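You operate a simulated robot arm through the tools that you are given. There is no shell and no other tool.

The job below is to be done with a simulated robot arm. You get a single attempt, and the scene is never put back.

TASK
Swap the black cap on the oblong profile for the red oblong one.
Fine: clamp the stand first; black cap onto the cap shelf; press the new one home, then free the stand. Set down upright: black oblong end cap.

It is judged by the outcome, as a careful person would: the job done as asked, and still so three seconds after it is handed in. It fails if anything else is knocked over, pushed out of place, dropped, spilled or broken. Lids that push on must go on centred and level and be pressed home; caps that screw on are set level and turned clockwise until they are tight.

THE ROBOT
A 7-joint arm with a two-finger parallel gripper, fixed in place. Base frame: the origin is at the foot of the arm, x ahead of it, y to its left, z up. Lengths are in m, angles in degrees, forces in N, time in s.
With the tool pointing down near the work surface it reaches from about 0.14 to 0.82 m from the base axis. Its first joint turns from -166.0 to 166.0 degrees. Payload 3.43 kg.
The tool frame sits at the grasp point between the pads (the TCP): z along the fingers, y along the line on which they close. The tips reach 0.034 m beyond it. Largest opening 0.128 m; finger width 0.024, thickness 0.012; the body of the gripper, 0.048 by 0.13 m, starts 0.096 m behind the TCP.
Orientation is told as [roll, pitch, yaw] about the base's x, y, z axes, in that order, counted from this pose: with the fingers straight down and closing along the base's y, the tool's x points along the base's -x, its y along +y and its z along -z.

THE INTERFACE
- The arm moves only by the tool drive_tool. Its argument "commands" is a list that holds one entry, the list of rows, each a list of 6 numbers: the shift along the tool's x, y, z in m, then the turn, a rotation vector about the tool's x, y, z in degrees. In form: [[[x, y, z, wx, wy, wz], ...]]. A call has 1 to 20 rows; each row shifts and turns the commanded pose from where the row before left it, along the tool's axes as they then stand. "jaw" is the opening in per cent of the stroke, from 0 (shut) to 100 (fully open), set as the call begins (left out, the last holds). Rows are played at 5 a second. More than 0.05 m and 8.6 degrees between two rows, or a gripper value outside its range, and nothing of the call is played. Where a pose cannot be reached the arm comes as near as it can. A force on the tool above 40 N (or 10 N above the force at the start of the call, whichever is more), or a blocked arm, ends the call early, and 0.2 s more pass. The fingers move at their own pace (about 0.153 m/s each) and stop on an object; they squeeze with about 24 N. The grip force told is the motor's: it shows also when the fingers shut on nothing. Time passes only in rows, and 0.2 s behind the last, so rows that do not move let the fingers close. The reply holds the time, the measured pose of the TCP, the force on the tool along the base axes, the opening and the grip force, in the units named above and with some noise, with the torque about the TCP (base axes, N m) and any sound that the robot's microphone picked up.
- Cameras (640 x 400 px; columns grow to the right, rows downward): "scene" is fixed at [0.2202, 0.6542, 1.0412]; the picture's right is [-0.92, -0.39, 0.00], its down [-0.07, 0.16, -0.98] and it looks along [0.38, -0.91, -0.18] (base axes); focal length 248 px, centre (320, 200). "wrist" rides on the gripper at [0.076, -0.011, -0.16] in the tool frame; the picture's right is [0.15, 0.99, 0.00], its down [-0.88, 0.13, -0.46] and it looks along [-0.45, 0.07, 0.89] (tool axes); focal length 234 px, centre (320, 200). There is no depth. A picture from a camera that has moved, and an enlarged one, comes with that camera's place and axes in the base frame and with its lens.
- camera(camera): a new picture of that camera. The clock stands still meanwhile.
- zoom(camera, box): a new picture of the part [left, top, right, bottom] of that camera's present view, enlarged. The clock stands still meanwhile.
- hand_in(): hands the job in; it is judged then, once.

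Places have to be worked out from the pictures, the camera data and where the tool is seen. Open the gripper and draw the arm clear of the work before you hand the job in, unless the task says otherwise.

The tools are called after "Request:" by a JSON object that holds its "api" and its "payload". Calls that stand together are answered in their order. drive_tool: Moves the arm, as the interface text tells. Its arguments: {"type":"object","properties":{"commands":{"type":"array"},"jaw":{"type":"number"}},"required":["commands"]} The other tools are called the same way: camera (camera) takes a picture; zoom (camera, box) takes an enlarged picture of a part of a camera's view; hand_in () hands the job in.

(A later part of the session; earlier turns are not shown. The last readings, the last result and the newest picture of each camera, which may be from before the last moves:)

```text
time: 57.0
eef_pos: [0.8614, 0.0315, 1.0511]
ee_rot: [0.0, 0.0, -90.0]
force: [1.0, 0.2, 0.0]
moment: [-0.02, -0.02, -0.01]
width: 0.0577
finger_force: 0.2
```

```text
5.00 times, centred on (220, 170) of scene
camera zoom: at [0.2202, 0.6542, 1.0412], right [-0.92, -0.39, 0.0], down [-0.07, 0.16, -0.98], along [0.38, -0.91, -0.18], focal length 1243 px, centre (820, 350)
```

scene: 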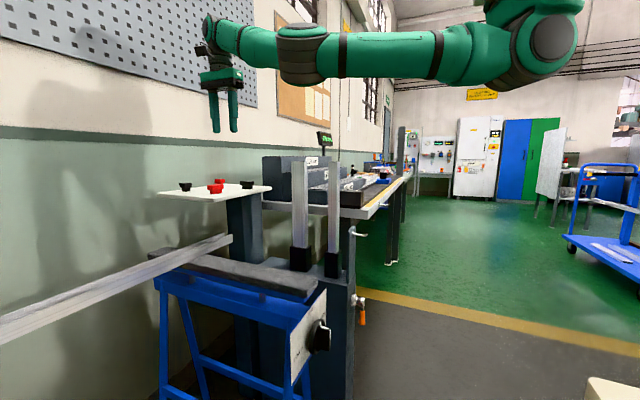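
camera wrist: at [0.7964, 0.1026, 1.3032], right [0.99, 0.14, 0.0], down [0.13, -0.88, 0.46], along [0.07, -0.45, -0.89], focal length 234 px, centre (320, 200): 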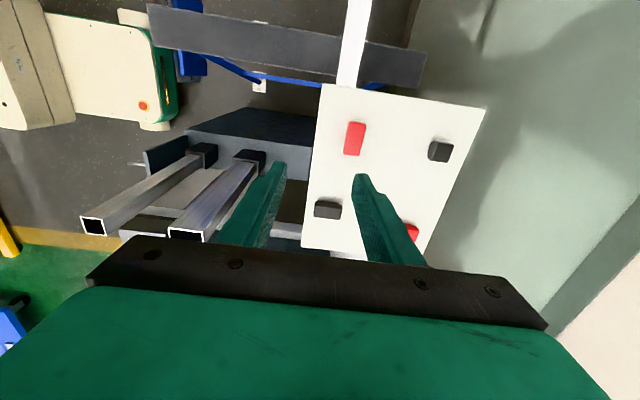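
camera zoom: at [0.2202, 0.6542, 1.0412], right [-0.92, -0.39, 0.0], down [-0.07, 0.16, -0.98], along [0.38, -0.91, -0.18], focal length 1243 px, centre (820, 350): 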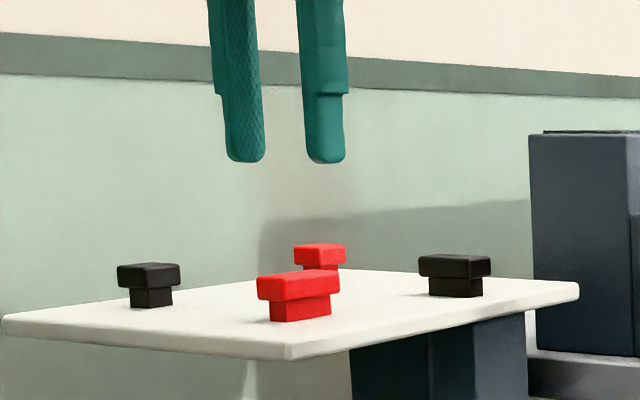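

The cap's centre comes out at (0.8612, 0.0313), right under the TCP. I lower to the same gripping height as before (TCP z≈0.965).

Request:
{"api": "drive_tool", "payload": {"commands": [[[0, 0, 0.03, 0, 0, 0], [0, 0, 0.03, 0, 0, 0], [0, 0, 0.018, 0, 0, 0], [0, 0, 0.008, 0, 0, 0], [0, 0, 0, 0, 0, 0]]], "jaw": 45}}

Request:
{"api": "zoom", "payload": {"camera": "wrist", "box": [250, 100, 390, 240]}}

Request:
{"api": "zoom", "payload": {"camera": "scene", "box": [185, 155, 245, 205]}}

```text
time: 58.2
eef_pos: [0.8622, 0.0295, 0.9652]
ee_rot: [0.0, 0.0, -90.0]
force: [-0.4, 0.6, 0.0]
moment: [0.03, -0.02, 0.01]
width: 0.0572
finger_force: 0.0
```

```text
2.86 times, centred on (320, 170) of wrist
camera zoom: at [0.8513, 0.105, 1.1253], right [0.99, 0.15, 0.0], down [0.13, -0.88, 0.46], along [0.07, -0.45, -0.89], focal length 669 px, centre (320, 286)
```

zoom: 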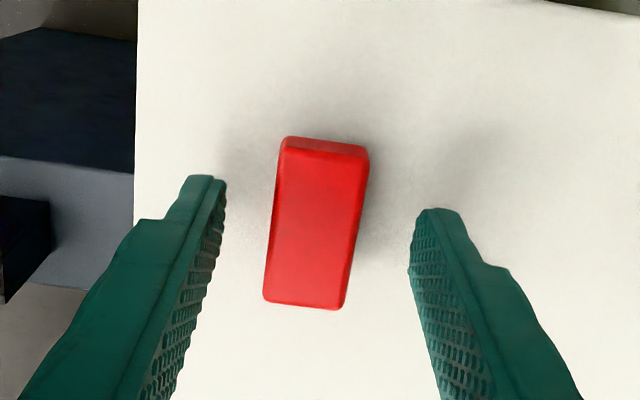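

```text
8.00 times, centred on (215, 180) of scene
camera zoom: at [0.2202, 0.6542, 1.0412], right [-0.92, -0.39, 0.0], down [-0.07, 0.16, -0.98], along [0.38, -0.91, -0.18], focal length 1988 px, centre (1160, 360)
```

zoom: 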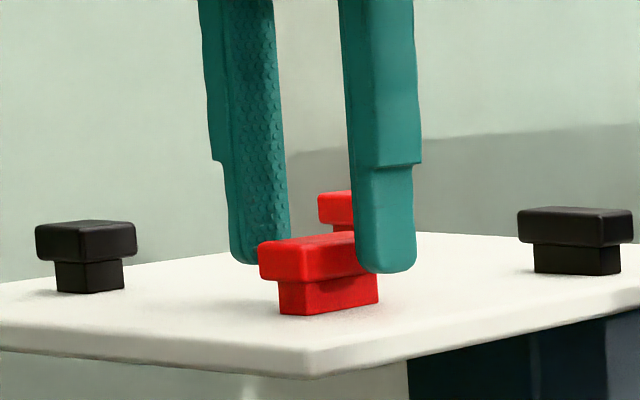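

Well aligned (within 1–2 mm). I shift 1 mm toward -x and close the jaw.

Request:
{"api": "drive_tool", "payload": {"commands": [[[0, -0.001, 0, 0, 0, 0], [0, 0, 0, 0, 0, 0], [0, 0, 0, 0, 0, 0], [0, 0, 0, 0, 0, 0]]], "jaw": 0}}

Request:
{"api": "zoom", "payload": {"camera": "wrist", "box": [250, 100, 390, 240]}}

Request:
{"api": "zoom", "payload": {"camera": "scene", "box": [185, 155, 245, 205]}}

```text
time: 59.2
eef_pos: [0.8609, 0.0298, 0.9666]
ee_rot: [0.0, 0.0, -90.1]
force: [-0.6, -0.1, -0.3]
moment: [0.01, 0.02, 0.01]
width: 0.0243
finger_force: 23.9
```

```text
2.86 times, centred on (320, 170) of wrist
camera zoom: at [0.8505, 0.1058, 1.1263], right [0.99, 0.15, 0.0], down [0.13, -0.88, 0.46], along [0.07, -0.45, -0.89], focal length 669 px, centre (320, 286)
```

zoom: 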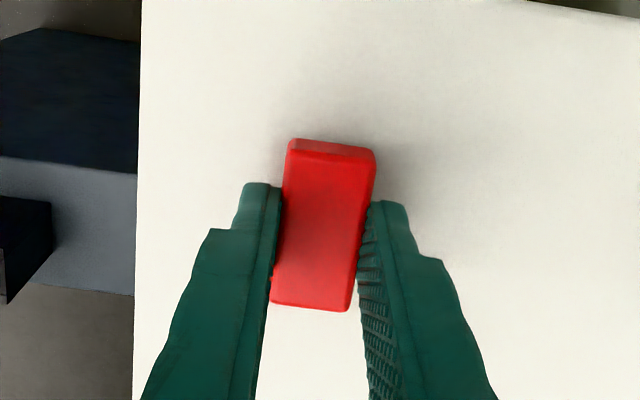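

```text
8.00 times, centred on (215, 180) of scene
camera zoom: at [0.2202, 0.6542, 1.0412], right [-0.92, -0.39, 0.0], down [-0.07, 0.16, -0.98], along [0.38, -0.91, -0.18], focal length 1988 px, centre (1160, 360)
```

zoom: 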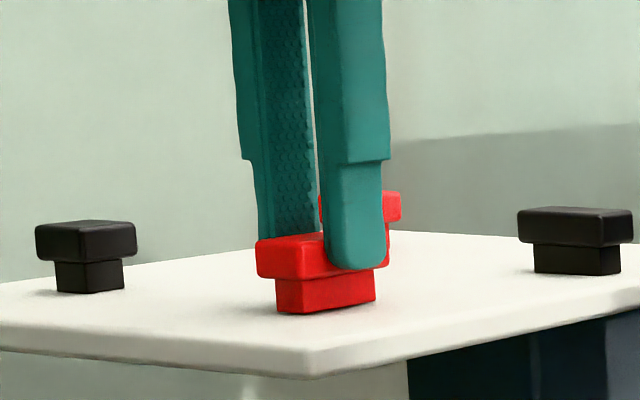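

The red cap is held at 24.3 mm. I lift it straight up to z≈1.15, then turn the tool back to yaw 0 while moving back from the shelf.

Request:
{"api": "drive_tool", "payload": {"commands": [[[0, 0, -0.005, 0, 0, 0], [0, 0, -0.01, 0, 0, 0], [0, 0, -0.03, 0, 0, 0], [0, 0, -0.04, 0, 0, 0], [0, 0, -0.04, 0, 0, 0], [0, 0, -0.04, 0, 0, 0], [0, -0.04, 0, 0, 0, 0], [0, -0.04, 0, 0, 0, 0], [0, 0, 0, 0, 0, 0]]], "jaw": 0}}

Request:
{"api": "drive_tool", "payload": {"commands": [[[0, 0, 0, 0, 0, -8.2], [0, 0, 0, 0, 0, -8.2], [0, 0, 0, 0, 0, -8.2], [0, 0, 0, 0, 0, -8.2], [0, 0, 0, 0, 0, -8.2], [0, 0, 0, 0, 0, -8.2], [0, 0, 0, 0, 0, -8.2], [0, 0, 0, 0, 0, -8.2], [0, 0, 0, 0, 0, -8.2], [0, 0, 0, 0, 0, -8.2], [0, 0, 0, 0, 0, -8], [0, 0, 0, 0, 0, 0]]], "jaw": 0}}

Request:
{"api": "camera", "payload": {"camera": "wrist"}}

Request:
{"api": "camera", "payload": {"camera": "scene"}}

```text
time: 61.2
eef_pos: [0.8602, 0.0325, 1.1355]
ee_rot: [0.0, 0.1, -90.1]
force: [0.1, 0.0, -0.5]
moment: [0.0, -0.02, -0.02]
width: 0.0243
finger_force: 23.4
out of reach, approached as far as the arm can: row 7, 8
```

```text
time: 63.8
eef_pos: [0.8599, 0.0328, 1.1317]
ee_rot: [0.1, 0.0, 0.0]
force: [-0.5, 0.5, -1.0]
moment: [0.04, 0.0, 0.04]
width: 0.0244
finger_force: 23.5
```

```text
taken
camera wrist: at [0.7848, 0.0203, 1.292], right [-0.15, 0.99, 0.0], down [0.88, 0.13, 0.46], along [0.45, 0.07, -0.89], focal length 234 px, centre (320, 200)
```

wrist: 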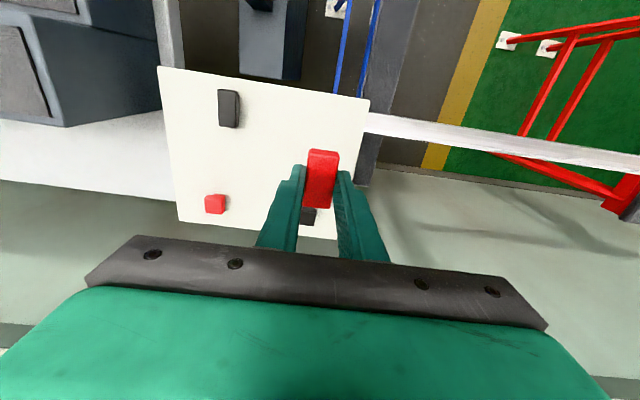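

```text
taken
```

scene: 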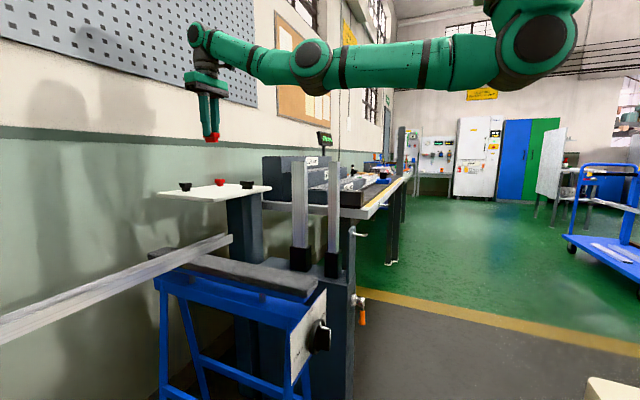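

Yaw is back to 0 with the cap held level and its long side along x. I carry it to above the oblong profile at about (0.63, -0.131, 1.16).

Request:
{"api": "drive_tool", "payload": {"commands": [[[0.033, -0.0234, -0.006, 0, 0, 0], [0.033, -0.0234, -0.006, 0, 0, 0], [0.033, -0.0234, -0.006, 0, 0, 0], [0.033, -0.0234, -0.006, 0, 0, 0], [0.033, -0.0234, -0.006, 0, 0, 0], [0.033, -0.0234, 0, 0, 0, 0], [0.032, -0.0234, 0, 0, 0, 0], [0, 0, 0, 0, 0, 0]]], "jaw": 0}}

Request:
{"api": "zoom", "payload": {"camera": "wrist", "box": [250, 100, 390, 250]}}

Request:
{"api": "zoom", "payload": {"camera": "scene", "box": [270, 105, 350, 185]}}

```text
time: 65.6
eef_pos: [0.8599, 0.0318, 1.1332]
ee_rot: [-0.1, 0.0, 0.1]
force: [0.0, 0.2, -0.5]
moment: [0.01, -0.04, 0.03]
width: 0.0244
finger_force: 24.2
out of reach, approached as far as the arm can: row 1, 2, 3, 4, 5, 6, 7
```

```text
2.67 times, centred on (320, 175) of wrist
camera zoom: at [0.7848, 0.0205, 1.2921], right [-0.15, 0.99, 0.0], down [0.88, 0.13, 0.46], along [0.45, 0.07, -0.89], focal length 624 px, centre (320, 267)
```

zoom: 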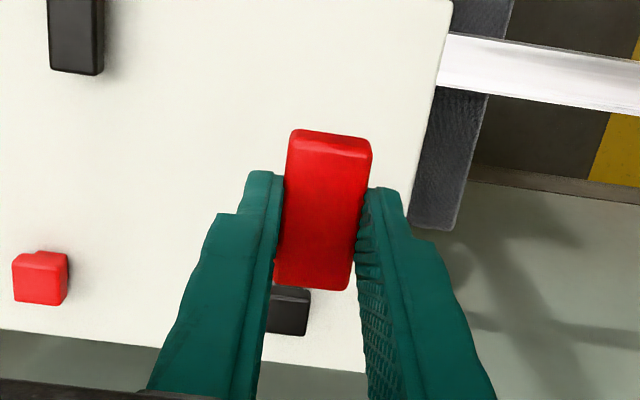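

```text
5.00 times, centred on (310, 145) of scene
camera zoom: at [0.2202, 0.6542, 1.0412], right [-0.92, -0.39, 0.0], down [-0.07, 0.16, -0.98], along [0.38, -0.91, -0.18], focal length 1243 px, centre (370, 475)
```

zoom: 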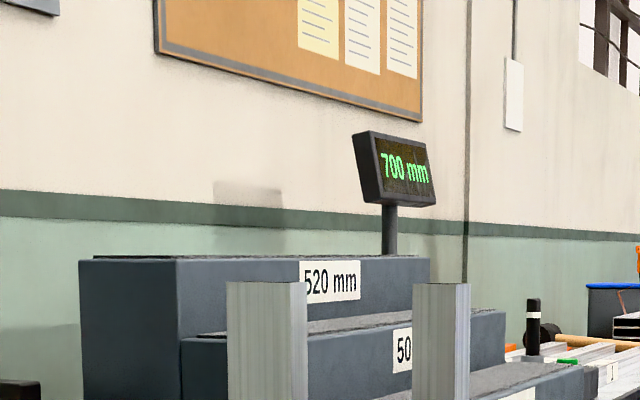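

The solver refused to move inward from this stretched pose. I try small steps downward and inward to get off that spot.

Request:
{"api": "drive_tool", "payload": {"commands": [[[0, 0, 0.01, 0, 0, 0], [0, 0, 0.01, 0, 0, 0], [0.005, -0.005, 0.005, 0, 0, 0], [0.01, -0.005, 0, 0, 0, 0], [0.01, -0.01, 0, 0, 0, 0], [0, 0, 0, 0, 0, 0]]], "jaw": 0}}

```text
time: 67.0
eef_pos: [0.8359, 0.0095, 1.1068]
ee_rot: [0.0, 0.1, 0.0]
force: [0.1, -0.1, 1.3]
moment: [-0.01, 0.01, 0.01]
width: 0.0249
finger_force: 24.2
```

That freed it. I go on inward with moderate steps.

Request:
{"api": "drive_tool", "payload": {"commands": [[[0.0206, -0.014, -0.002, 0, 0, 0], [0.0206, -0.014, -0.002, 0, 0, 0], [0.0206, -0.014, -0.004, 0, 0, 0], [0.0206, -0.014, -0.005, 0, 0, 0], [0.0206, -0.014, -0.005, 0, 0, 0], [0.0206, -0.014, -0.005, 0, 0, 0], [0.0206, -0.014, -0.005, 0, 0, 0], [0.0206, -0.014, -0.005, 0, 0, 0], [0.0206, -0.014, -0.005, 0, 0, 0], [0.0206, -0.014, -0.005, 0, 0, 0], [0, 0, 0, 0, 0, 0]]], "jaw": 0}}

Request:
{"api": "zoom", "payload": {"camera": "wrist", "box": [250, 60, 390, 250]}}

Request:
{"api": "zoom", "payload": {"camera": "scene", "box": [270, 105, 350, 185]}}

```text
time: 69.4
eef_pos: [0.632, -0.1295, 1.1484]
ee_rot: [0.0, 0.0, 0.0]
force: [-0.5, 0.8, -0.4]
moment: [-0.03, -0.01, -0.01]
width: 0.0246
finger_force: 23.6
```

```text
2.11 times, centred on (320, 155) of wrist
camera zoom: at [0.5567, -0.14, 1.309], right [-0.15, 0.99, 0.0], down [0.88, 0.13, 0.46], along [0.45, 0.07, -0.89], focal length 493 px, centre (320, 295)
```

zoom: 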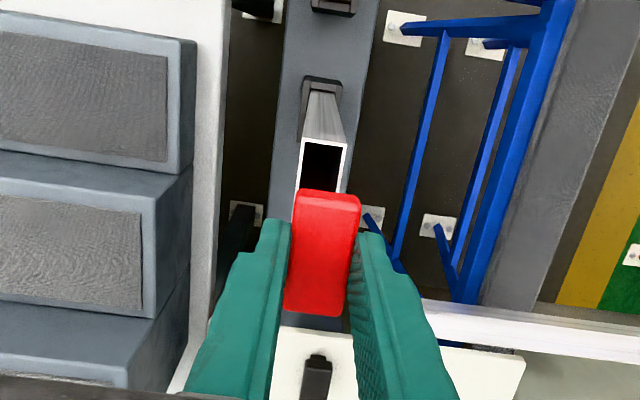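

```text
5.00 times, centred on (310, 145) of scene
camera zoom: at [0.2202, 0.6542, 1.0412], right [-0.92, -0.39, 0.0], down [-0.07, 0.16, -0.98], along [0.38, -0.91, -0.18], focal length 1243 px, centre (370, 475)
```

zoom: 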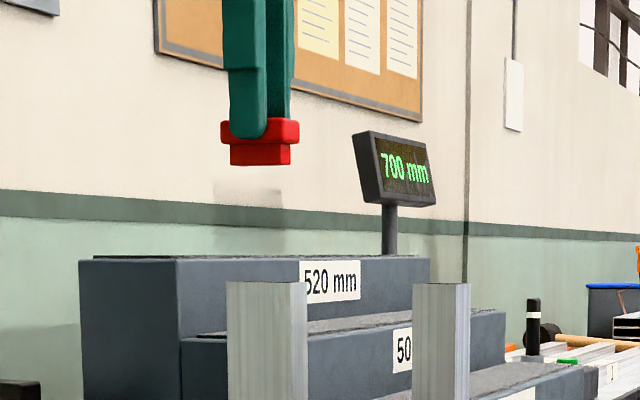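

The red cap hangs level over the profile; comparing with the black cap's earlier position, it needs about -2.5 mm in x and -2 mm in y. I correct and lower until the plug is a little above the rim.

Request:
{"api": "drive_tool", "payload": {"commands": [[[0.0025, -0.002, 0, 0, 0, 0], [0, 0, 0.02, 0, 0, 0], [0, 0, 0.02, 0, 0, 0], [0, 0, 0.02, 0, 0, 0], [0, 0, 0.007, 0, 0, 0], [0, 0, 0, 0, 0, 0]]], "jaw": 0}}

Request:
{"api": "zoom", "payload": {"camera": "wrist", "box": [270, 100, 370, 230]}}

Request:
{"api": "zoom", "payload": {"camera": "scene", "box": [280, 135, 330, 175]}}

```text
time: 70.8
eef_pos: [0.6268, -0.1283, 1.0828]
ee_rot: [0.0, 0.1, -0.1]
force: [0.2, 0.4, -0.3]
moment: [-0.03, -0.02, -0.03]
width: 0.0246
finger_force: 24.3
```

```text
3.08 times, centred on (320, 165) of wrist
camera zoom: at [0.552, -0.1402, 1.2421], right [-0.15, 0.99, 0.0], down [0.88, 0.13, 0.46], along [0.45, 0.07, -0.89], focal length 720 px, centre (320, 308)
```

zoom: 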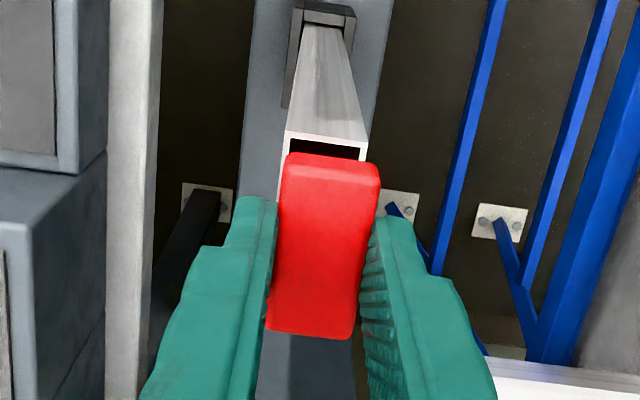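

```text
10.00 times, centred on (305, 155) of scene
camera zoom: at [0.2202, 0.6542, 1.0412], right [-0.92, -0.39, 0.0], down [-0.07, 0.16, -0.98], along [0.38, -0.91, -0.18], focal length 2485 px, centre (470, 650)
```

zoom: 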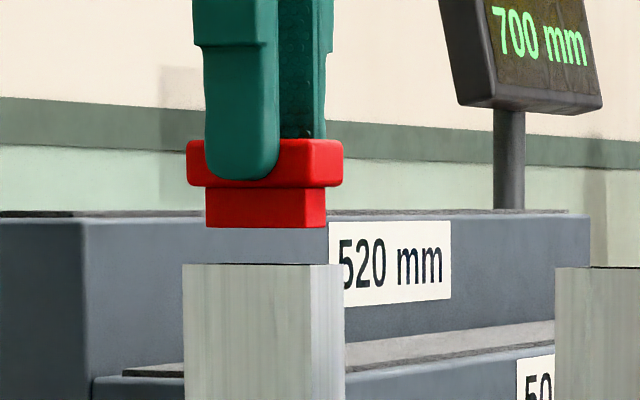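

Measured cap centre (0.6279, -0.1280) against the rim centre ≈(0.630, -0.1297); the scene picture agrees. I correct by +2 mm in x and -1.7 mm in y, then look again.

Request:
{"api": "drive_tool", "payload": {"commands": [[[-0.002, -0.0017, 0, 0, 0, 0], [0, 0, 0.004, 0, 0, 0], [0, 0, 0, 0, 0, 0], [0, 0, 0, 0, 0, 0]]], "jaw": 0}}

Request:
{"api": "zoom", "payload": {"camera": "wrist", "box": [270, 100, 370, 230]}}

Request:
{"api": "zoom", "payload": {"camera": "scene", "box": [280, 135, 330, 175]}}

```text
time: 71.8
eef_pos: [0.629, -0.1326, 1.0782]
ee_rot: [0.0, 0.0, -0.1]
force: [-0.3, 0.1, -0.4]
moment: [0.03, 0.0, -0.02]
width: 0.0243
finger_force: 23.9
```

```text
3.08 times, centred on (320, 165) of wrist
camera zoom: at [0.5541, -0.1429, 1.2373], right [-0.15, 0.99, 0.0], down [0.88, 0.13, 0.46], along [0.45, 0.07, -0.89], focal length 720 px, centre (320, 308)
```

zoom: 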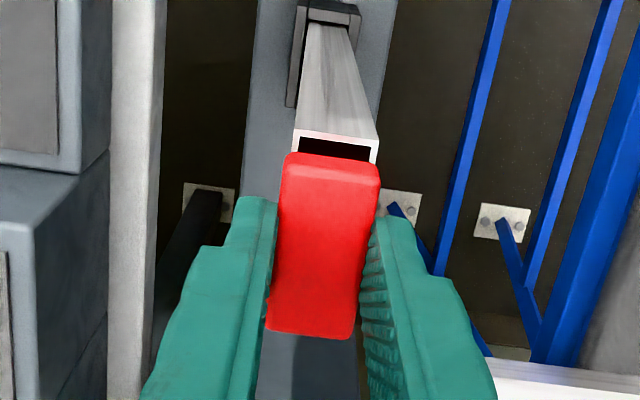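

```text
10.00 times, centred on (305, 155) of scene
camera zoom: at [0.2202, 0.6542, 1.0412], right [-0.92, -0.39, 0.0], down [-0.07, 0.16, -0.98], along [0.38, -0.91, -0.18], focal length 2485 px, centre (470, 650)
```

zoom: 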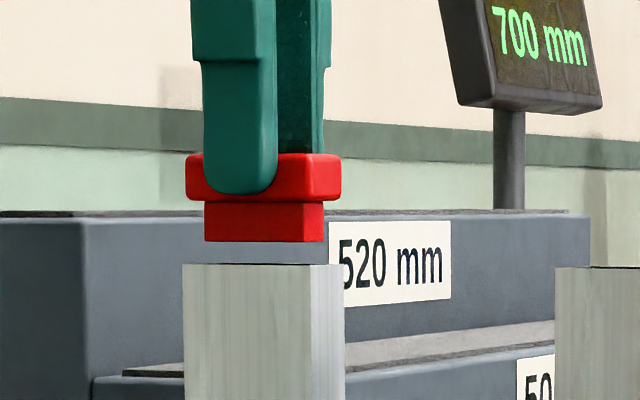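

Now the cap (0.630, -0.1307) and rim (0.6305, -0.130) agree within a millimetre in both cameras; the plug is 8 mm above the rim. I lower gently and watch the forces.

Request:
{"api": "drive_tool", "payload": {"commands": [[[0, 0, 0.003, 0, 0, 0], [0, 0, 0.003, 0, 0, 0], [0, 0, 0.002, 0, 0, 0], [0, 0, 0, 0, 0, 0], [0, 0, 0, 0, 0, 0]]], "jaw": 0}}

Request:
{"api": "zoom", "payload": {"camera": "wrist", "box": [270, 100, 370, 230]}}

Request:
{"api": "zoom", "payload": {"camera": "scene", "box": [280, 135, 330, 175]}}

```text
time: 73.0
eef_pos: [0.6289, -0.1318, 1.0693]
ee_rot: [0.1, -0.1, -0.1]
force: [0.0, 0.4, 0.6]
moment: [0.0, 0.0, -0.02]
width: 0.0244
finger_force: 24.2
```

```text
3.08 times, centred on (320, 165) of wrist
camera zoom: at [0.5544, -0.1431, 1.2295], right [-0.15, 0.99, 0.0], down [0.88, 0.13, 0.46], along [0.45, 0.07, -0.89], focal length 720 px, centre (320, 308)
```

zoom: 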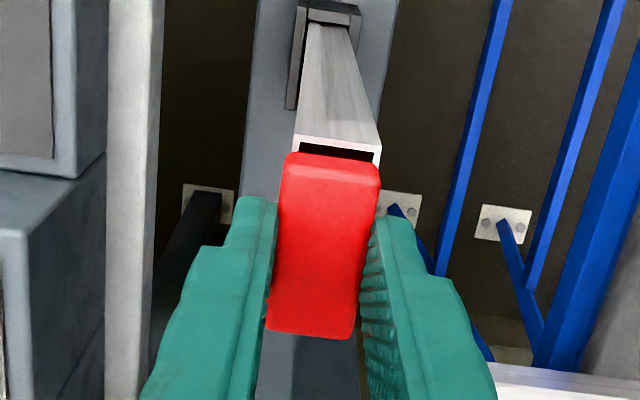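

```text
10.00 times, centred on (305, 155) of scene
camera zoom: at [0.2202, 0.6542, 1.0412], right [-0.92, -0.39, 0.0], down [-0.07, 0.16, -0.98], along [0.38, -0.91, -0.18], focal length 2485 px, centre (470, 650)
```

zoom: 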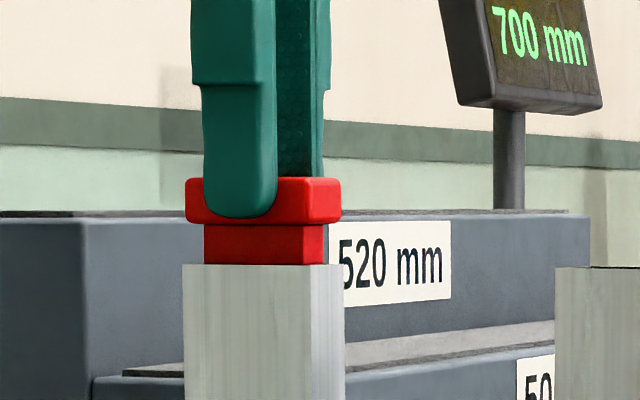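

The plug bottom is at the rim with no force yet. I go down in 1.5 mm steps.

Request:
{"api": "drive_tool", "payload": {"commands": [[[0, 0, 0.0015, 0, 0, 0], [0, 0, 0.0015, 0, 0, 0], [0, 0, 0, 0, 0, 0]]], "jaw": 0}}

Request:
{"api": "zoom", "payload": {"camera": "scene", "box": [285, 140, 325, 172]}}

```text
time: 73.8
eef_pos: [0.6301, -0.1315, 1.0659]
ee_rot: [0.1, 0.0, 0.0]
force: [0.2, 2.4, 0.5]
moment: [0.08, 0.01, 0.02]
width: 0.0243
finger_force: 24.1
```

```text
12.50 times, centred on (305, 156) of scene
camera zoom: at [0.2202, 0.6542, 1.0412], right [-0.92, -0.39, 0.0], down [-0.07, 0.16, -0.98], along [0.38, -0.91, -0.18], focal length 3107 px, centre (508, 750)
```

zoom: 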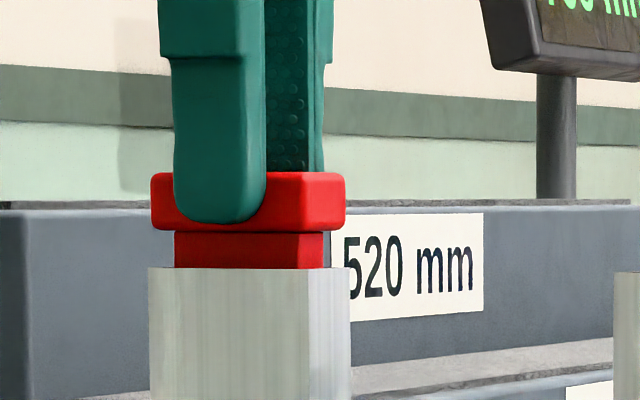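

The plug is entering the profile (about 4 mm in), with a small +y side force. I nudge 0.5 mm toward +y and keep lowering.

Request:
{"api": "drive_tool", "payload": {"commands": [[[0, 0.0006, 0.001, 0, 0, 0], [0, 0, 0.002, 0, 0, 0], [0, 0, 0.002, 0, 0, 0], [0, 0, 0, 0, 0, 0]]], "jaw": 0}}

Request:
{"api": "zoom", "payload": {"camera": "scene", "box": [285, 140, 325, 172]}}

```text
time: 74.8
eef_pos: [0.6287, -0.1306, 1.062]
ee_rot: [0.1, 0.0, 0.0]
force: [0.6, -0.5, -0.4]
moment: [0.01, -0.02, -0.03]
width: 0.0245
finger_force: 23.6
```

```text
12.50 times, centred on (305, 156) of scene
camera zoom: at [0.2202, 0.6542, 1.0412], right [-0.92, -0.39, 0.0], down [-0.07, 0.16, -0.98], along [0.38, -0.91, -0.18], focal length 3107 px, centre (508, 750)
```

zoom: 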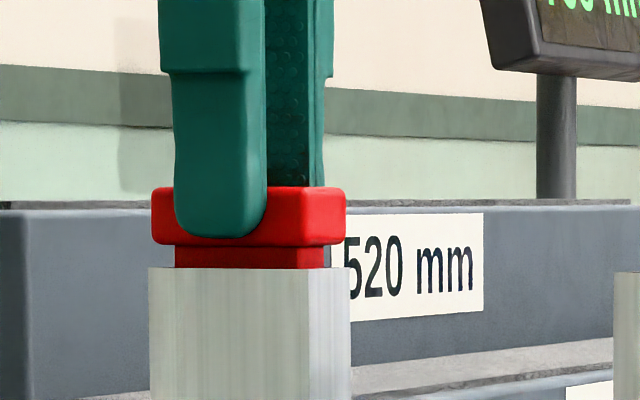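

It slides in smoothly with about 6 mm left. I continue in 2 mm steps.

Request:
{"api": "drive_tool", "payload": {"commands": [[[0, 0, 0.002, 0, 0, 0], [0, 0, 0.002, 0, 0, 0], [0, 0, 0, 0, 0, 0]]], "jaw": 0}}

Request:
{"api": "zoom", "payload": {"camera": "scene", "box": [285, 140, 325, 172]}}

```text
time: 75.6
eef_pos: [0.6304, -0.131, 1.0571]
ee_rot: [0.1, -0.1, -0.1]
force: [-1.1, 1.0, 0.3]
moment: [0.0, 0.06, 0.02]
width: 0.0245
finger_force: 24.3
```

```text
12.50 times, centred on (305, 156) of scene
camera zoom: at [0.2202, 0.6542, 1.0412], right [-0.92, -0.39, 0.0], down [-0.07, 0.16, -0.98], along [0.38, -0.91, -0.18], focal length 3107 px, centre (508, 750)
```

zoom: 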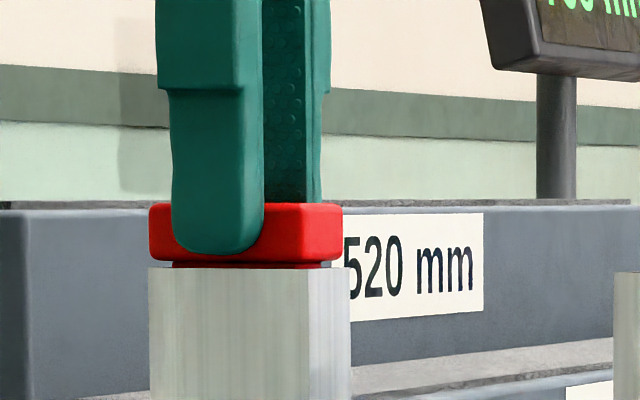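

About 2 mm remain. I lower the rest, expecting the head to meet the rim.

Request:
{"api": "drive_tool", "payload": {"commands": [[[0, 0, 0.0015, 0, 0, 0], [0, 0, 0.001, 0, 0, 0], [0, 0, 0, 0, 0, 0]]], "jaw": 0}}

Request:
{"api": "zoom", "payload": {"camera": "scene", "box": [285, 140, 325, 172]}}

```text
time: 76.4
eef_pos: [0.6303, -0.13, 1.0558]
ee_rot: [0.1, 0.0, 0.0]
force: [-10.6, 6.9, 1.3]
moment: [0.26, 0.46, 0.0]
width: 0.0244
finger_force: 24.0
```

```text
12.50 times, centred on (305, 156) of scene
camera zoom: at [0.2202, 0.6542, 1.0412], right [-0.92, -0.39, 0.0], down [-0.07, 0.16, -0.98], along [0.38, -0.91, -0.18], focal length 3107 px, centre (508, 750)
```

zoom: 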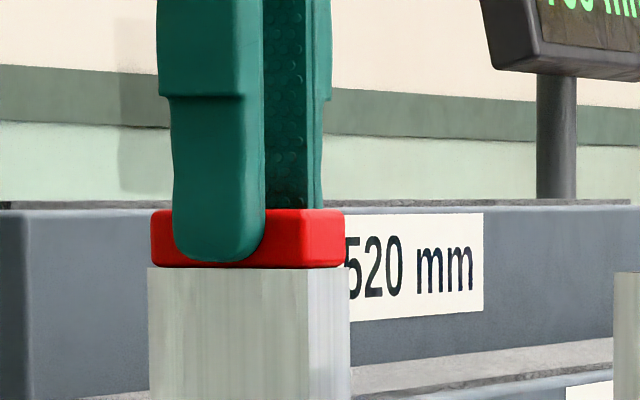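

The head has reached the rim; side forces (-10.6, +6.9 N) say the cap is now located by the profile. I relax sideways and press down a little to push it home.

Request:
{"api": "drive_tool", "payload": {"commands": [[[0.0012, 0.0008, 0, 0, 0, 0], [0, 0, 0.001, 0, 0, 0], [0, 0, 0, 0, 0, 0]]], "jaw": 0}}

Request:
{"api": "zoom", "payload": {"camera": "scene", "box": [285, 140, 325, 172]}}

```text
time: 77.2
eef_pos: [0.6299, -0.13, 1.0556]
ee_rot: [-0.1, -0.2, 0.1]
force: [12.4, -0.6, 12.0]
moment: [-0.05, -0.57, -0.03]
width: 0.0245
finger_force: 23.7
```

```text
12.50 times, centred on (305, 156) of scene
camera zoom: at [0.2202, 0.6542, 1.0412], right [-0.92, -0.39, 0.0], down [-0.07, 0.16, -0.98], along [0.38, -0.91, -0.18], focal length 3107 px, centre (508, 750)
```

zoom: 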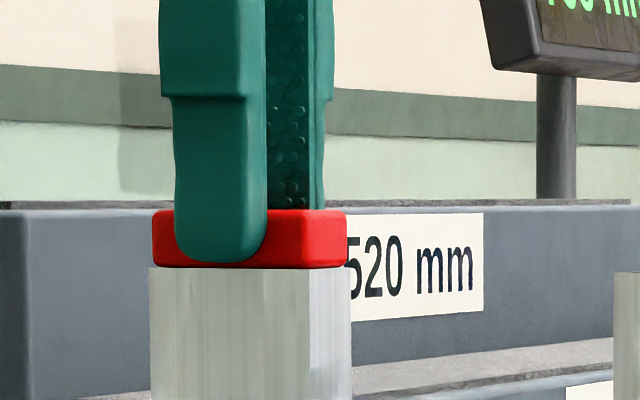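

Now pressing at 12 N with the head on the rim. I release the cap and will press it home from above with the closed fingertips.

Request:
{"api": "drive_tool", "payload": {"commands": [[[0, 0, 0, 0, 0, 0], [0, 0, 0, 0, 0, 0]]], "jaw": 40}}

Request:
{"api": "zoom", "payload": {"camera": "scene", "box": [285, 140, 325, 172]}}

Request:
{"api": "drive_tool", "payload": {"commands": [[[0, 0, -0.01, 0, 0, 0], [0, 0, -0.02, 0, 0, 0], [0, 0, -0.01, 0, 0, 0], [0, 0, 0, 0, 0, 0]]], "jaw": 40}}

Request:
{"api": "zoom", "payload": {"camera": "scene", "box": [285, 140, 325, 172]}}

Request:
{"api": "zoom", "payload": {"camera": "wrist", "box": [270, 100, 370, 230]}}

```text
time: 77.8
eef_pos: [0.6272, -0.131, 1.0547]
ee_rot: [0.0, 0.0, 0.0]
force: [0.3, -0.5, 0.3]
moment: [-0.02, 0.0, 0.03]
width: 0.0512
finger_force: 0.1
```

```text
12.50 times, centred on (305, 156) of scene
camera zoom: at [0.2202, 0.6542, 1.0412], right [-0.92, -0.39, 0.0], down [-0.07, 0.16, -0.98], along [0.38, -0.91, -0.18], focal length 3107 px, centre (508, 750)
```

zoom: 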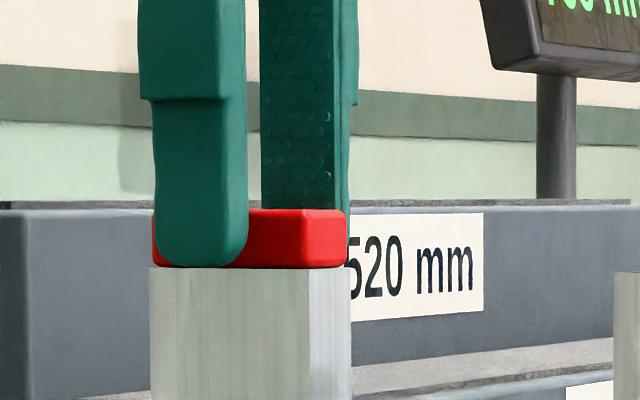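

```text
time: 78.8
eef_pos: [0.6274, -0.1317, 1.0953]
ee_rot: [0.0, 0.0, -0.1]
force: [-0.1, 0.7, -0.2]
moment: [-0.01, -0.01, -0.01]
width: 0.0513
finger_force: 0.1
```

```text
12.50 times, centred on (305, 156) of scene
camera zoom: at [0.2202, 0.6542, 1.0412], right [-0.92, -0.39, 0.0], down [-0.07, 0.16, -0.98], along [0.38, -0.91, -0.18], focal length 3107 px, centre (508, 750)
```

zoom: 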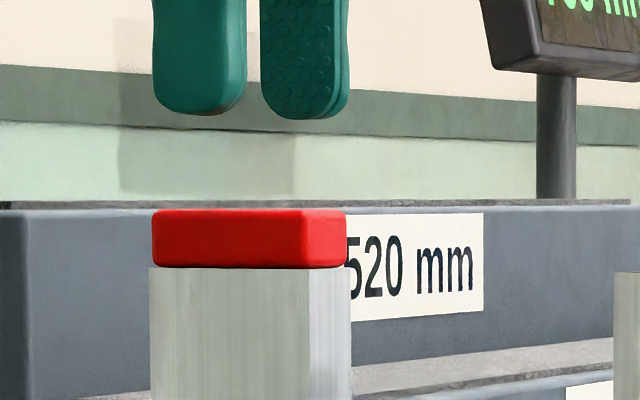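

```text
3.08 times, centred on (320, 165) of wrist
camera zoom: at [0.5527, -0.1424, 1.2548], right [-0.15, 0.99, 0.0], down [0.88, 0.13, 0.46], along [0.45, 0.07, -0.89], focal length 720 px, centre (320, 308)
```

zoom: 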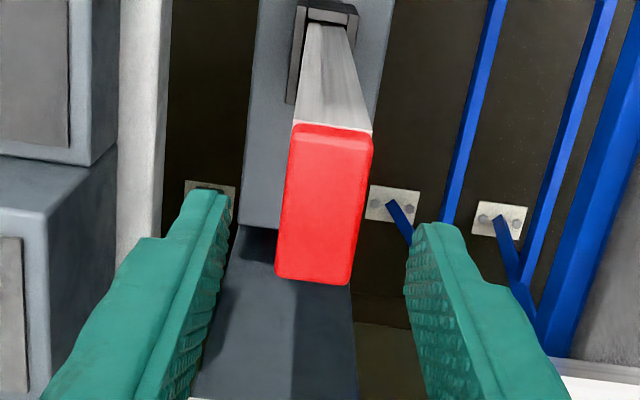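

The red cap sits centred and level on the rim. I close the fingers and bring the tip down on the middle of the cap to press it home.

Request:
{"api": "drive_tool", "payload": {"commands": [[[-0.0025, 0.001, 0, 0, 0, 0], [0, 0, 0, 0, 0, 0], [0, 0, 0.01, 0, 0, 0], [0, 0, 0.01, 0, 0, 0], [0, 0, 0, 0, 0, 0]]], "jaw": 0}}

Request:
{"api": "zoom", "payload": {"camera": "scene", "box": [285, 140, 325, 172]}}

Request:
{"api": "zoom", "payload": {"camera": "wrist", "box": [270, 100, 370, 230]}}

```text
time: 80.0
eef_pos: [0.6314, -0.131, 1.0738]
ee_rot: [0.0, 0.1, 0.0]
force: [0.0, 0.3, -0.4]
moment: [0.04, -0.01, 0.01]
width: 0.0002
finger_force: 24.7
```

```text
12.50 times, centred on (305, 156) of scene
camera zoom: at [0.2202, 0.6542, 1.0412], right [-0.92, -0.39, 0.0], down [-0.07, 0.16, -0.98], along [0.38, -0.91, -0.18], focal length 3107 px, centre (508, 750)
```

zoom: 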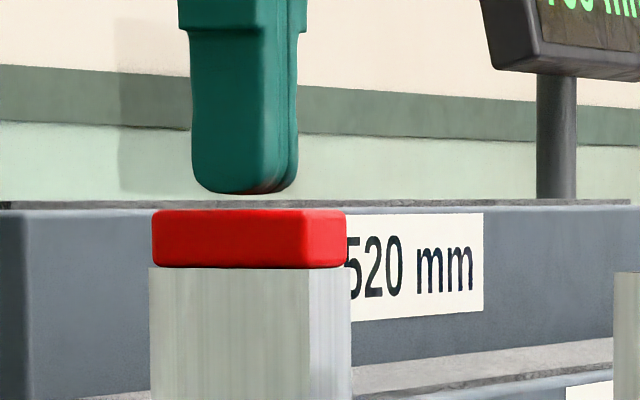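

```text
3.08 times, centred on (320, 165) of wrist
camera zoom: at [0.5555, -0.1418, 1.2337], right [-0.15, 0.99, 0.0], down [0.88, 0.13, 0.46], along [0.45, 0.07, -0.89], focal length 720 px, centre (320, 308)
```

zoom: 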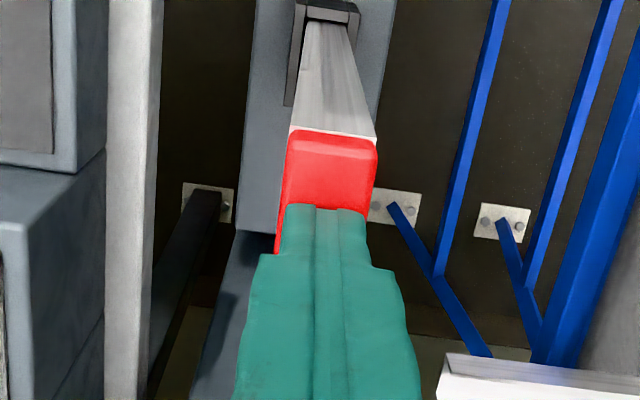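

The tip is centred over the cap with a few mm gap. I press down in small steps, watching force.

Request:
{"api": "drive_tool", "payload": {"commands": [[[0, 0, 0.003, 0, 0, 0], [0, 0, 0.002, 0, 0, 0], [0, 0, 0.002, 0, 0, 0], [0, 0, 0, 0, 0, 0]]], "jaw": 0}}

```text
time: 81.0
eef_pos: [0.6317, -0.1295, 1.0701]
ee_rot: [-0.1, -0.2, 0.0]
force: [3.3, 0.0, 24.7]
moment: [-0.02, -0.07, 0.02]
width: 0.0
finger_force: 24.3
```

25 N on the cap. I press about 1.2 mm further (≈35 N) and hold to be sure it is home.

Request:
{"api": "drive_tool", "payload": {"commands": [[[0, 0, 0.0008, 0, 0, 0], [0, 0, 0.0005, 0, 0, 0], [0, 0, 0, 0, 0, 0]]], "jaw": 0}}

Request:
{"api": "zoom", "payload": {"camera": "scene", "box": [285, 140, 325, 172]}}

```text
time: 81.5
eef_pos: [0.631, -0.1294, 1.0687]
ee_rot: [-0.1, -0.5, 0.1]
force: [-1.9, 1.1, 8.4]
moment: [0.01, 0.12, -0.04]
width: 0.0002
finger_force: 24.0
stopped in row 2: the force on the tool passed its limit at 42 N (the readings are from after the stop); the commanded pose is now the measured one
```

```text
12.50 times, centred on (305, 156) of scene
camera zoom: at [0.2202, 0.6542, 1.0412], right [-0.92, -0.39, 0.0], down [-0.07, 0.16, -0.98], along [0.38, -0.91, -0.18], focal length 3107 px, centre (508, 750)
```

zoom: 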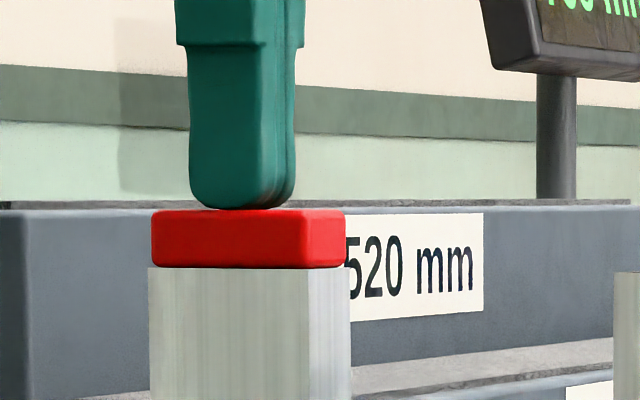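

42 N was reached, so the cap has been pressed firmly. I zoom in to check the seam for gaps or tilt.

Request:
{"api": "zoom", "payload": {"camera": "scene", "box": [292, 152, 310, 164]}}

Request:
{"api": "drive_tool", "payload": {"commands": [[[0, 0, -0.01, 0, 0, 0], [0, 0, -0.03, 0, 0, 0], [0, 0, -0.04, 0, 0, 0], [0, 0, -0.03, 0, 0, 0], [0, 0, 0, 0, 0, 0]]], "jaw": 0}}

Request:
{"api": "zoom", "payload": {"camera": "wrist", "box": [270, 60, 370, 190]}}

Request:
{"api": "zoom", "payload": {"camera": "scene", "box": [292, 150, 312, 165]}}

```text
16.00 times, centred on (301, 158) of scene
camera zoom: at [0.2202, 0.6542, 1.0412], right [-0.92, -0.39, 0.0], down [-0.07, 0.16, -0.98], along [0.38, -0.91, -0.18], focal length 3977 px, centre (624, 872)
```

zoom: 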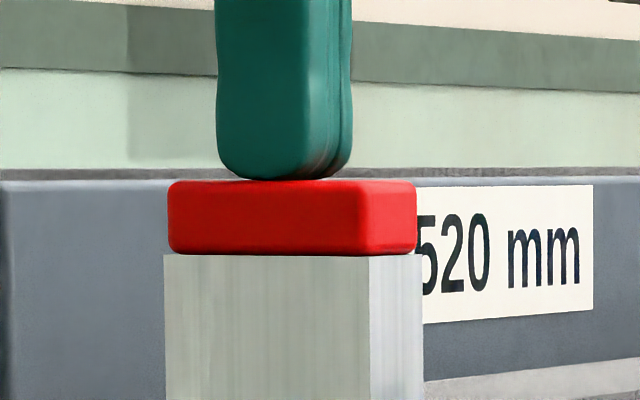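

```text
time: 82.7
eef_pos: [0.6306, -0.1283, 1.1801]
ee_rot: [-0.1, -0.3, 0.0]
force: [-0.4, 0.2, 0.1]
moment: [-0.01, 0.02, -0.02]
width: 0.0
finger_force: 24.3
```

```text
3.08 times, centred on (320, 125) of wrist
camera zoom: at [0.5555, -0.1402, 1.339], right [-0.15, 0.99, 0.0], down [0.88, 0.13, 0.46], along [0.45, 0.07, -0.89], focal length 720 px, centre (320, 431)
```

zoom: 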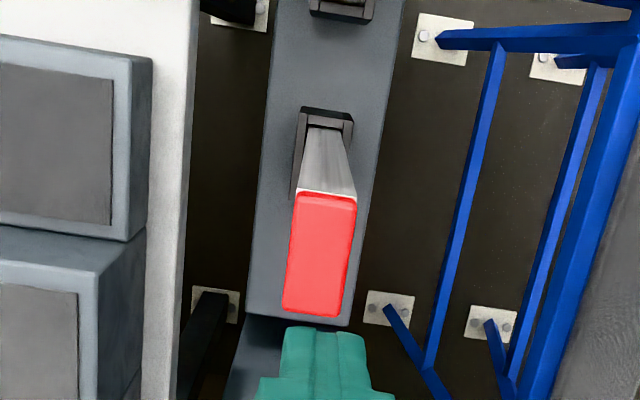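

```text
16.00 times, centred on (302, 158) of scene
camera zoom: at [0.2202, 0.6542, 1.0412], right [-0.92, -0.39, 0.0], down [-0.07, 0.16, -0.98], along [0.38, -0.91, -0.18], focal length 3977 px, centre (608, 880)
```

zoom: 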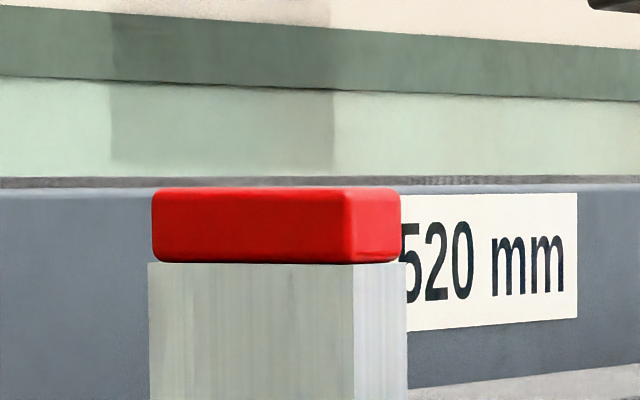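

The red cap is fully seated with no gap, level and centred. Now I go back to free the stand: I move clear of the profiles and return to the space in front of the stand.

Request:
{"api": "drive_tool", "payload": {"commands": [[[0.035, 0.0215, 0, 0, 0, 0], [0.035, 0.0215, 0, 0, 0, 0], [0.035, 0.0215, 0, 0, 0, 0], [0.035, 0.0215, 0, 0, 0, 0], [0.035, 0.0215, 0, 0, 0, 0], [0.035, 0.0215, 0, 0, 0, 0], [0, 0, 0.04, 0, 0, 0], [0, 0, 0.04, 0, 0, 0], [0, 0, 0.04, 0, 0, 0], [0, 0, 0.04, 0, 0, 0], [0, 0, 0.04, 0, 0, 0], [0, 0, 0, 0, 0, 0]]], "jaw": 0}}

Request:
{"api": "camera", "payload": {"camera": "scene"}}

```text
time: 85.3
eef_pos: [0.4201, -0.0033, 0.9758]
ee_rot: [-0.1, -0.3, 0.0]
force: [0.9, -0.9, 0.1]
moment: [0.02, 0.02, 0.0]
width: 0.0
finger_force: 23.8
```

```text
taken
```

scene: 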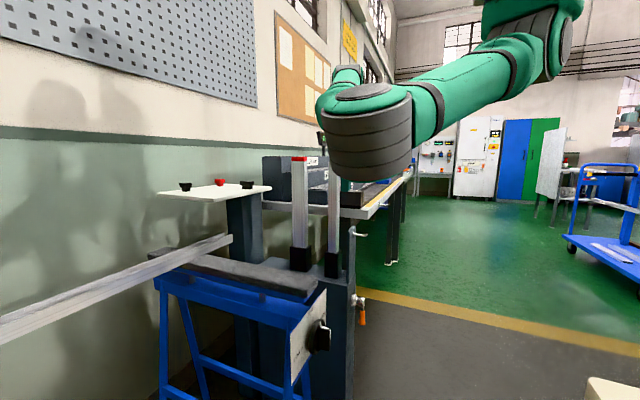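

The red cap is on the profile, and the arm is clear. I descend in front of the stand to z≈0.74 and tilt 20° as before.

Request:
{"api": "drive_tool", "payload": {"commands": [[[0.003, 0, 0.04, 0, 0, 0], [0.003, 0, 0.04, 0, 0, 0], [0.003, 0, 0.04, 0, 0, 0], [0.003, 0, 0.04, 0, 0, 0], [0.003, 0, 0.04, 0, 0, 0], [0.003, 0, 0.04, 0, 0, 0], [0, 0, 0, 0, -6.7, 0], [0, 0, 0, 0, -6.7, 0], [0, 0, 0, 0, -6.3, 0], [0, 0, 0, 0, 0, 0]]], "jaw": 0}}

Request:
{"api": "camera", "payload": {"camera": "wrist"}}

Request:
{"api": "camera", "payload": {"camera": "scene"}}

```text
time: 87.5
eef_pos: [0.4038, -0.001, 0.7399]
ee_rot: [-0.1, -20.1, 0.1]
force: [0.2, -0.2, -0.4]
moment: [0.01, 0.04, -0.01]
width: 0.0
finger_force: 24.2
```

```text
taken
camera wrist: at [0.2786, -0.0122, 0.8636], right [-0.14, 0.99, -0.05], down [0.67, 0.13, 0.73], along [0.73, 0.07, -0.68], focal length 234 px, centre (320, 200)
```

wrist: 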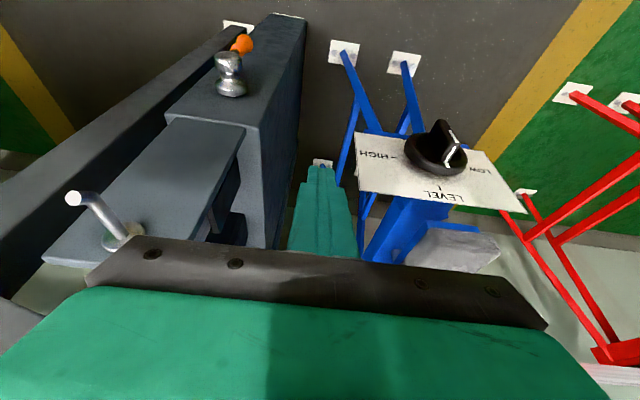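

```text
taken
```

scene: 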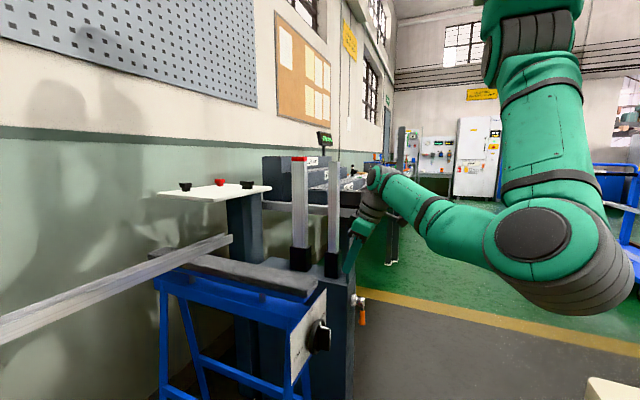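

Same situation as before. I go down to z≈0.61 and then sideways above the hub (hub top ≈0.556, tips at 0.578) to the -y side of the lever.

Request:
{"api": "drive_tool", "payload": {"commands": [[[0.0163, 0, 0.0287, 0, 0, 0], [0.0163, 0, 0.0287, 0, 0, 0], [0.0163, 0, 0.0287, 0, 0, 0], [0.015, 0, 0.0265, 0, 0, 0], [0, -0.03, 0, 0, 0, 0], [0, -0.04, 0, 0, 0, 0], [0, -0.04, 0, 0, 0, 0], [0, -0.03, 0, 0, 0, 0], [0, -0.03, 0, 0, 0, 0], [0, 0, 0, 0, 0, 0]]], "jaw": 0}}

Request:
{"api": "camera", "payload": {"camera": "wrist"}}

Request:
{"api": "zoom", "payload": {"camera": "scene", "box": [320, 190, 440, 330]}}

```text
time: 89.7
eef_pos: [0.3827, -0.172, 0.6064]
ee_rot: [-0.1, -20.1, 0.1]
force: [0.4, -0.4, 0.3]
moment: [0.05, -0.02, -0.04]
width: 0.0002
finger_force: 24.3
```

```text
taken
camera wrist: at [0.2585, -0.1828, 0.7325], right [-0.14, 0.99, -0.05], down [0.67, 0.13, 0.73], along [0.73, 0.07, -0.68], focal length 234 px, centre (320, 200)
```

wrist: 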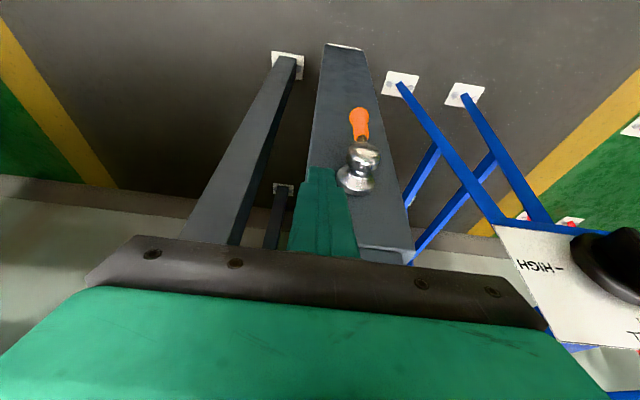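

```text
2.86 times, centred on (380, 260) of scene
camera zoom: at [0.2202, 0.6542, 1.0412], right [-0.92, -0.39, 0.0], down [-0.07, 0.16, -0.98], along [0.38, -0.91, -0.18], focal length 710 px, centre (149, 29)
```

zoom: 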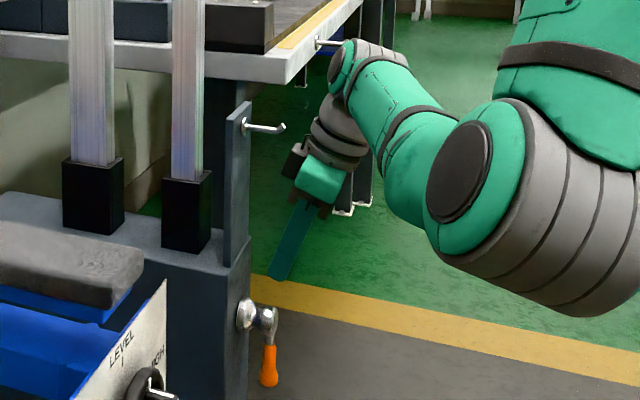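

Now beside the hub on its -y side. I lower the closed fingers next to the hanging handle.

Request:
{"api": "drive_tool", "payload": {"commands": [[[0.0119, 0, 0.0261, 0, 0, 0], [0.0119, 0, 0.0261, 0, 0, 0], [0.0119, 0, 0.0261, 0, 0, 0], [0.0119, 0, 0.0261, 0, 0, 0], [0, 0, 0, 0, 0, 0]]], "jaw": 0}}

Request:
{"api": "zoom", "payload": {"camera": "wrist", "box": [240, 80, 440, 240]}}

Request:
{"api": "zoom", "payload": {"camera": "scene", "box": [320, 210, 420, 340]}}

```text
time: 90.9
eef_pos: [0.3746, -0.1717, 0.496]
ee_rot: [-0.1, -20.0, 0.1]
force: [-0.2, -0.2, -0.8]
moment: [0.01, -0.03, 0.04]
width: 0.0002
finger_force: 23.8
```

```text
2.50 times, centred on (340, 160) of wrist
camera zoom: at [0.2496, -0.1827, 0.6206], right [-0.14, 0.99, -0.05], down [0.67, 0.13, 0.73], along [0.73, 0.07, -0.68], focal length 585 px, centre (270, 300)
```

zoom: 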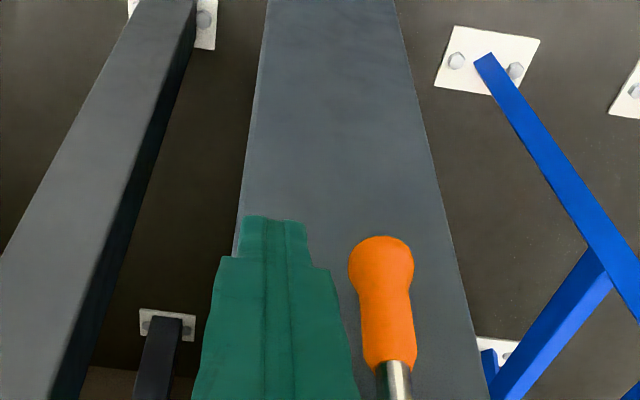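

```text
3.08 times, centred on (370, 275) of scene
camera zoom: at [0.2202, 0.6542, 1.0412], right [-0.92, -0.39, 0.0], down [-0.07, 0.16, -0.98], along [0.38, -0.91, -0.18], focal length 765 px, centre (166, -31)
```

zoom: 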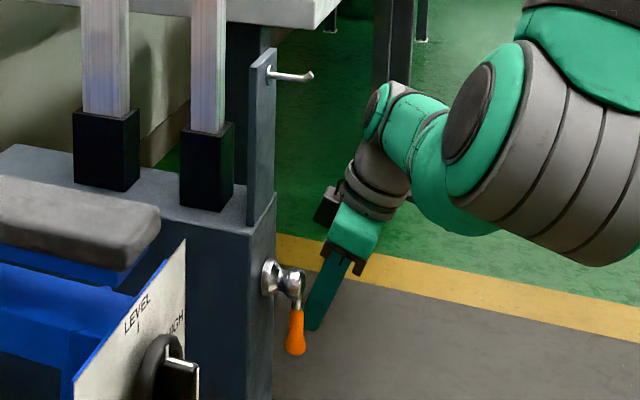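

The finger is about 2 cm to the -y side of the handle. I push toward +y to swing the handle back up, in stages.

Request:
{"api": "drive_tool", "payload": {"commands": [[[0, 0.01, 0, 0, 0, 0], [0, 0.01, 0, 0, 0, 0], [0, 0.006, 0, 0, 0, 0], [0, 0.006, 0, 0, 0, 0], [0, 0, 0, 0, 0, 0]]], "jaw": 0}}

Request:
{"api": "zoom", "payload": {"camera": "wrist", "box": [240, 80, 440, 240]}}

Request:
{"api": "zoom", "payload": {"camera": "scene", "box": [320, 210, 420, 340]}}

```text
time: 92.1
eef_pos: [0.3731, -0.1401, 0.496]
ee_rot: [-0.2, -19.9, -0.1]
force: [-4.1, -6.7, 3.3]
moment: [0.07, -0.06, 0.01]
width: 0.0
finger_force: 24.6
```

```text
2.50 times, centred on (340, 160) of wrist
camera zoom: at [0.2488, -0.151, 0.6197], right [-0.14, 0.99, -0.05], down [0.67, 0.13, 0.73], along [0.73, 0.06, -0.68], focal length 585 px, centre (270, 300)
```

zoom: 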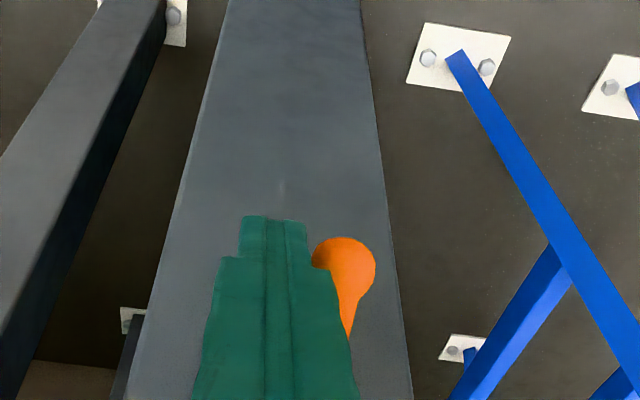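

```text
3.08 times, centred on (370, 275) of scene
camera zoom: at [0.2202, 0.6542, 1.0412], right [-0.92, -0.39, 0.0], down [-0.07, 0.16, -0.98], along [0.38, -0.91, -0.18], focal length 765 px, centre (166, -31)
```

zoom: 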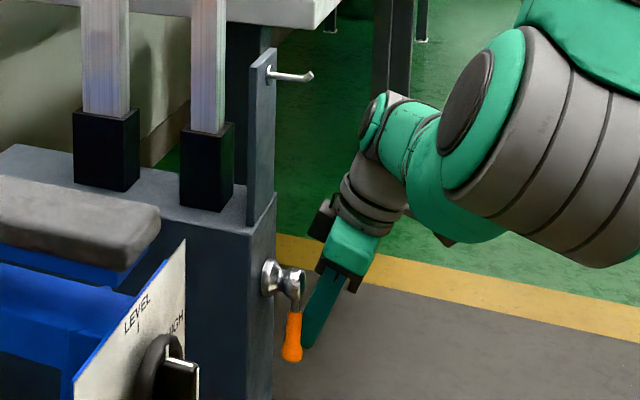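

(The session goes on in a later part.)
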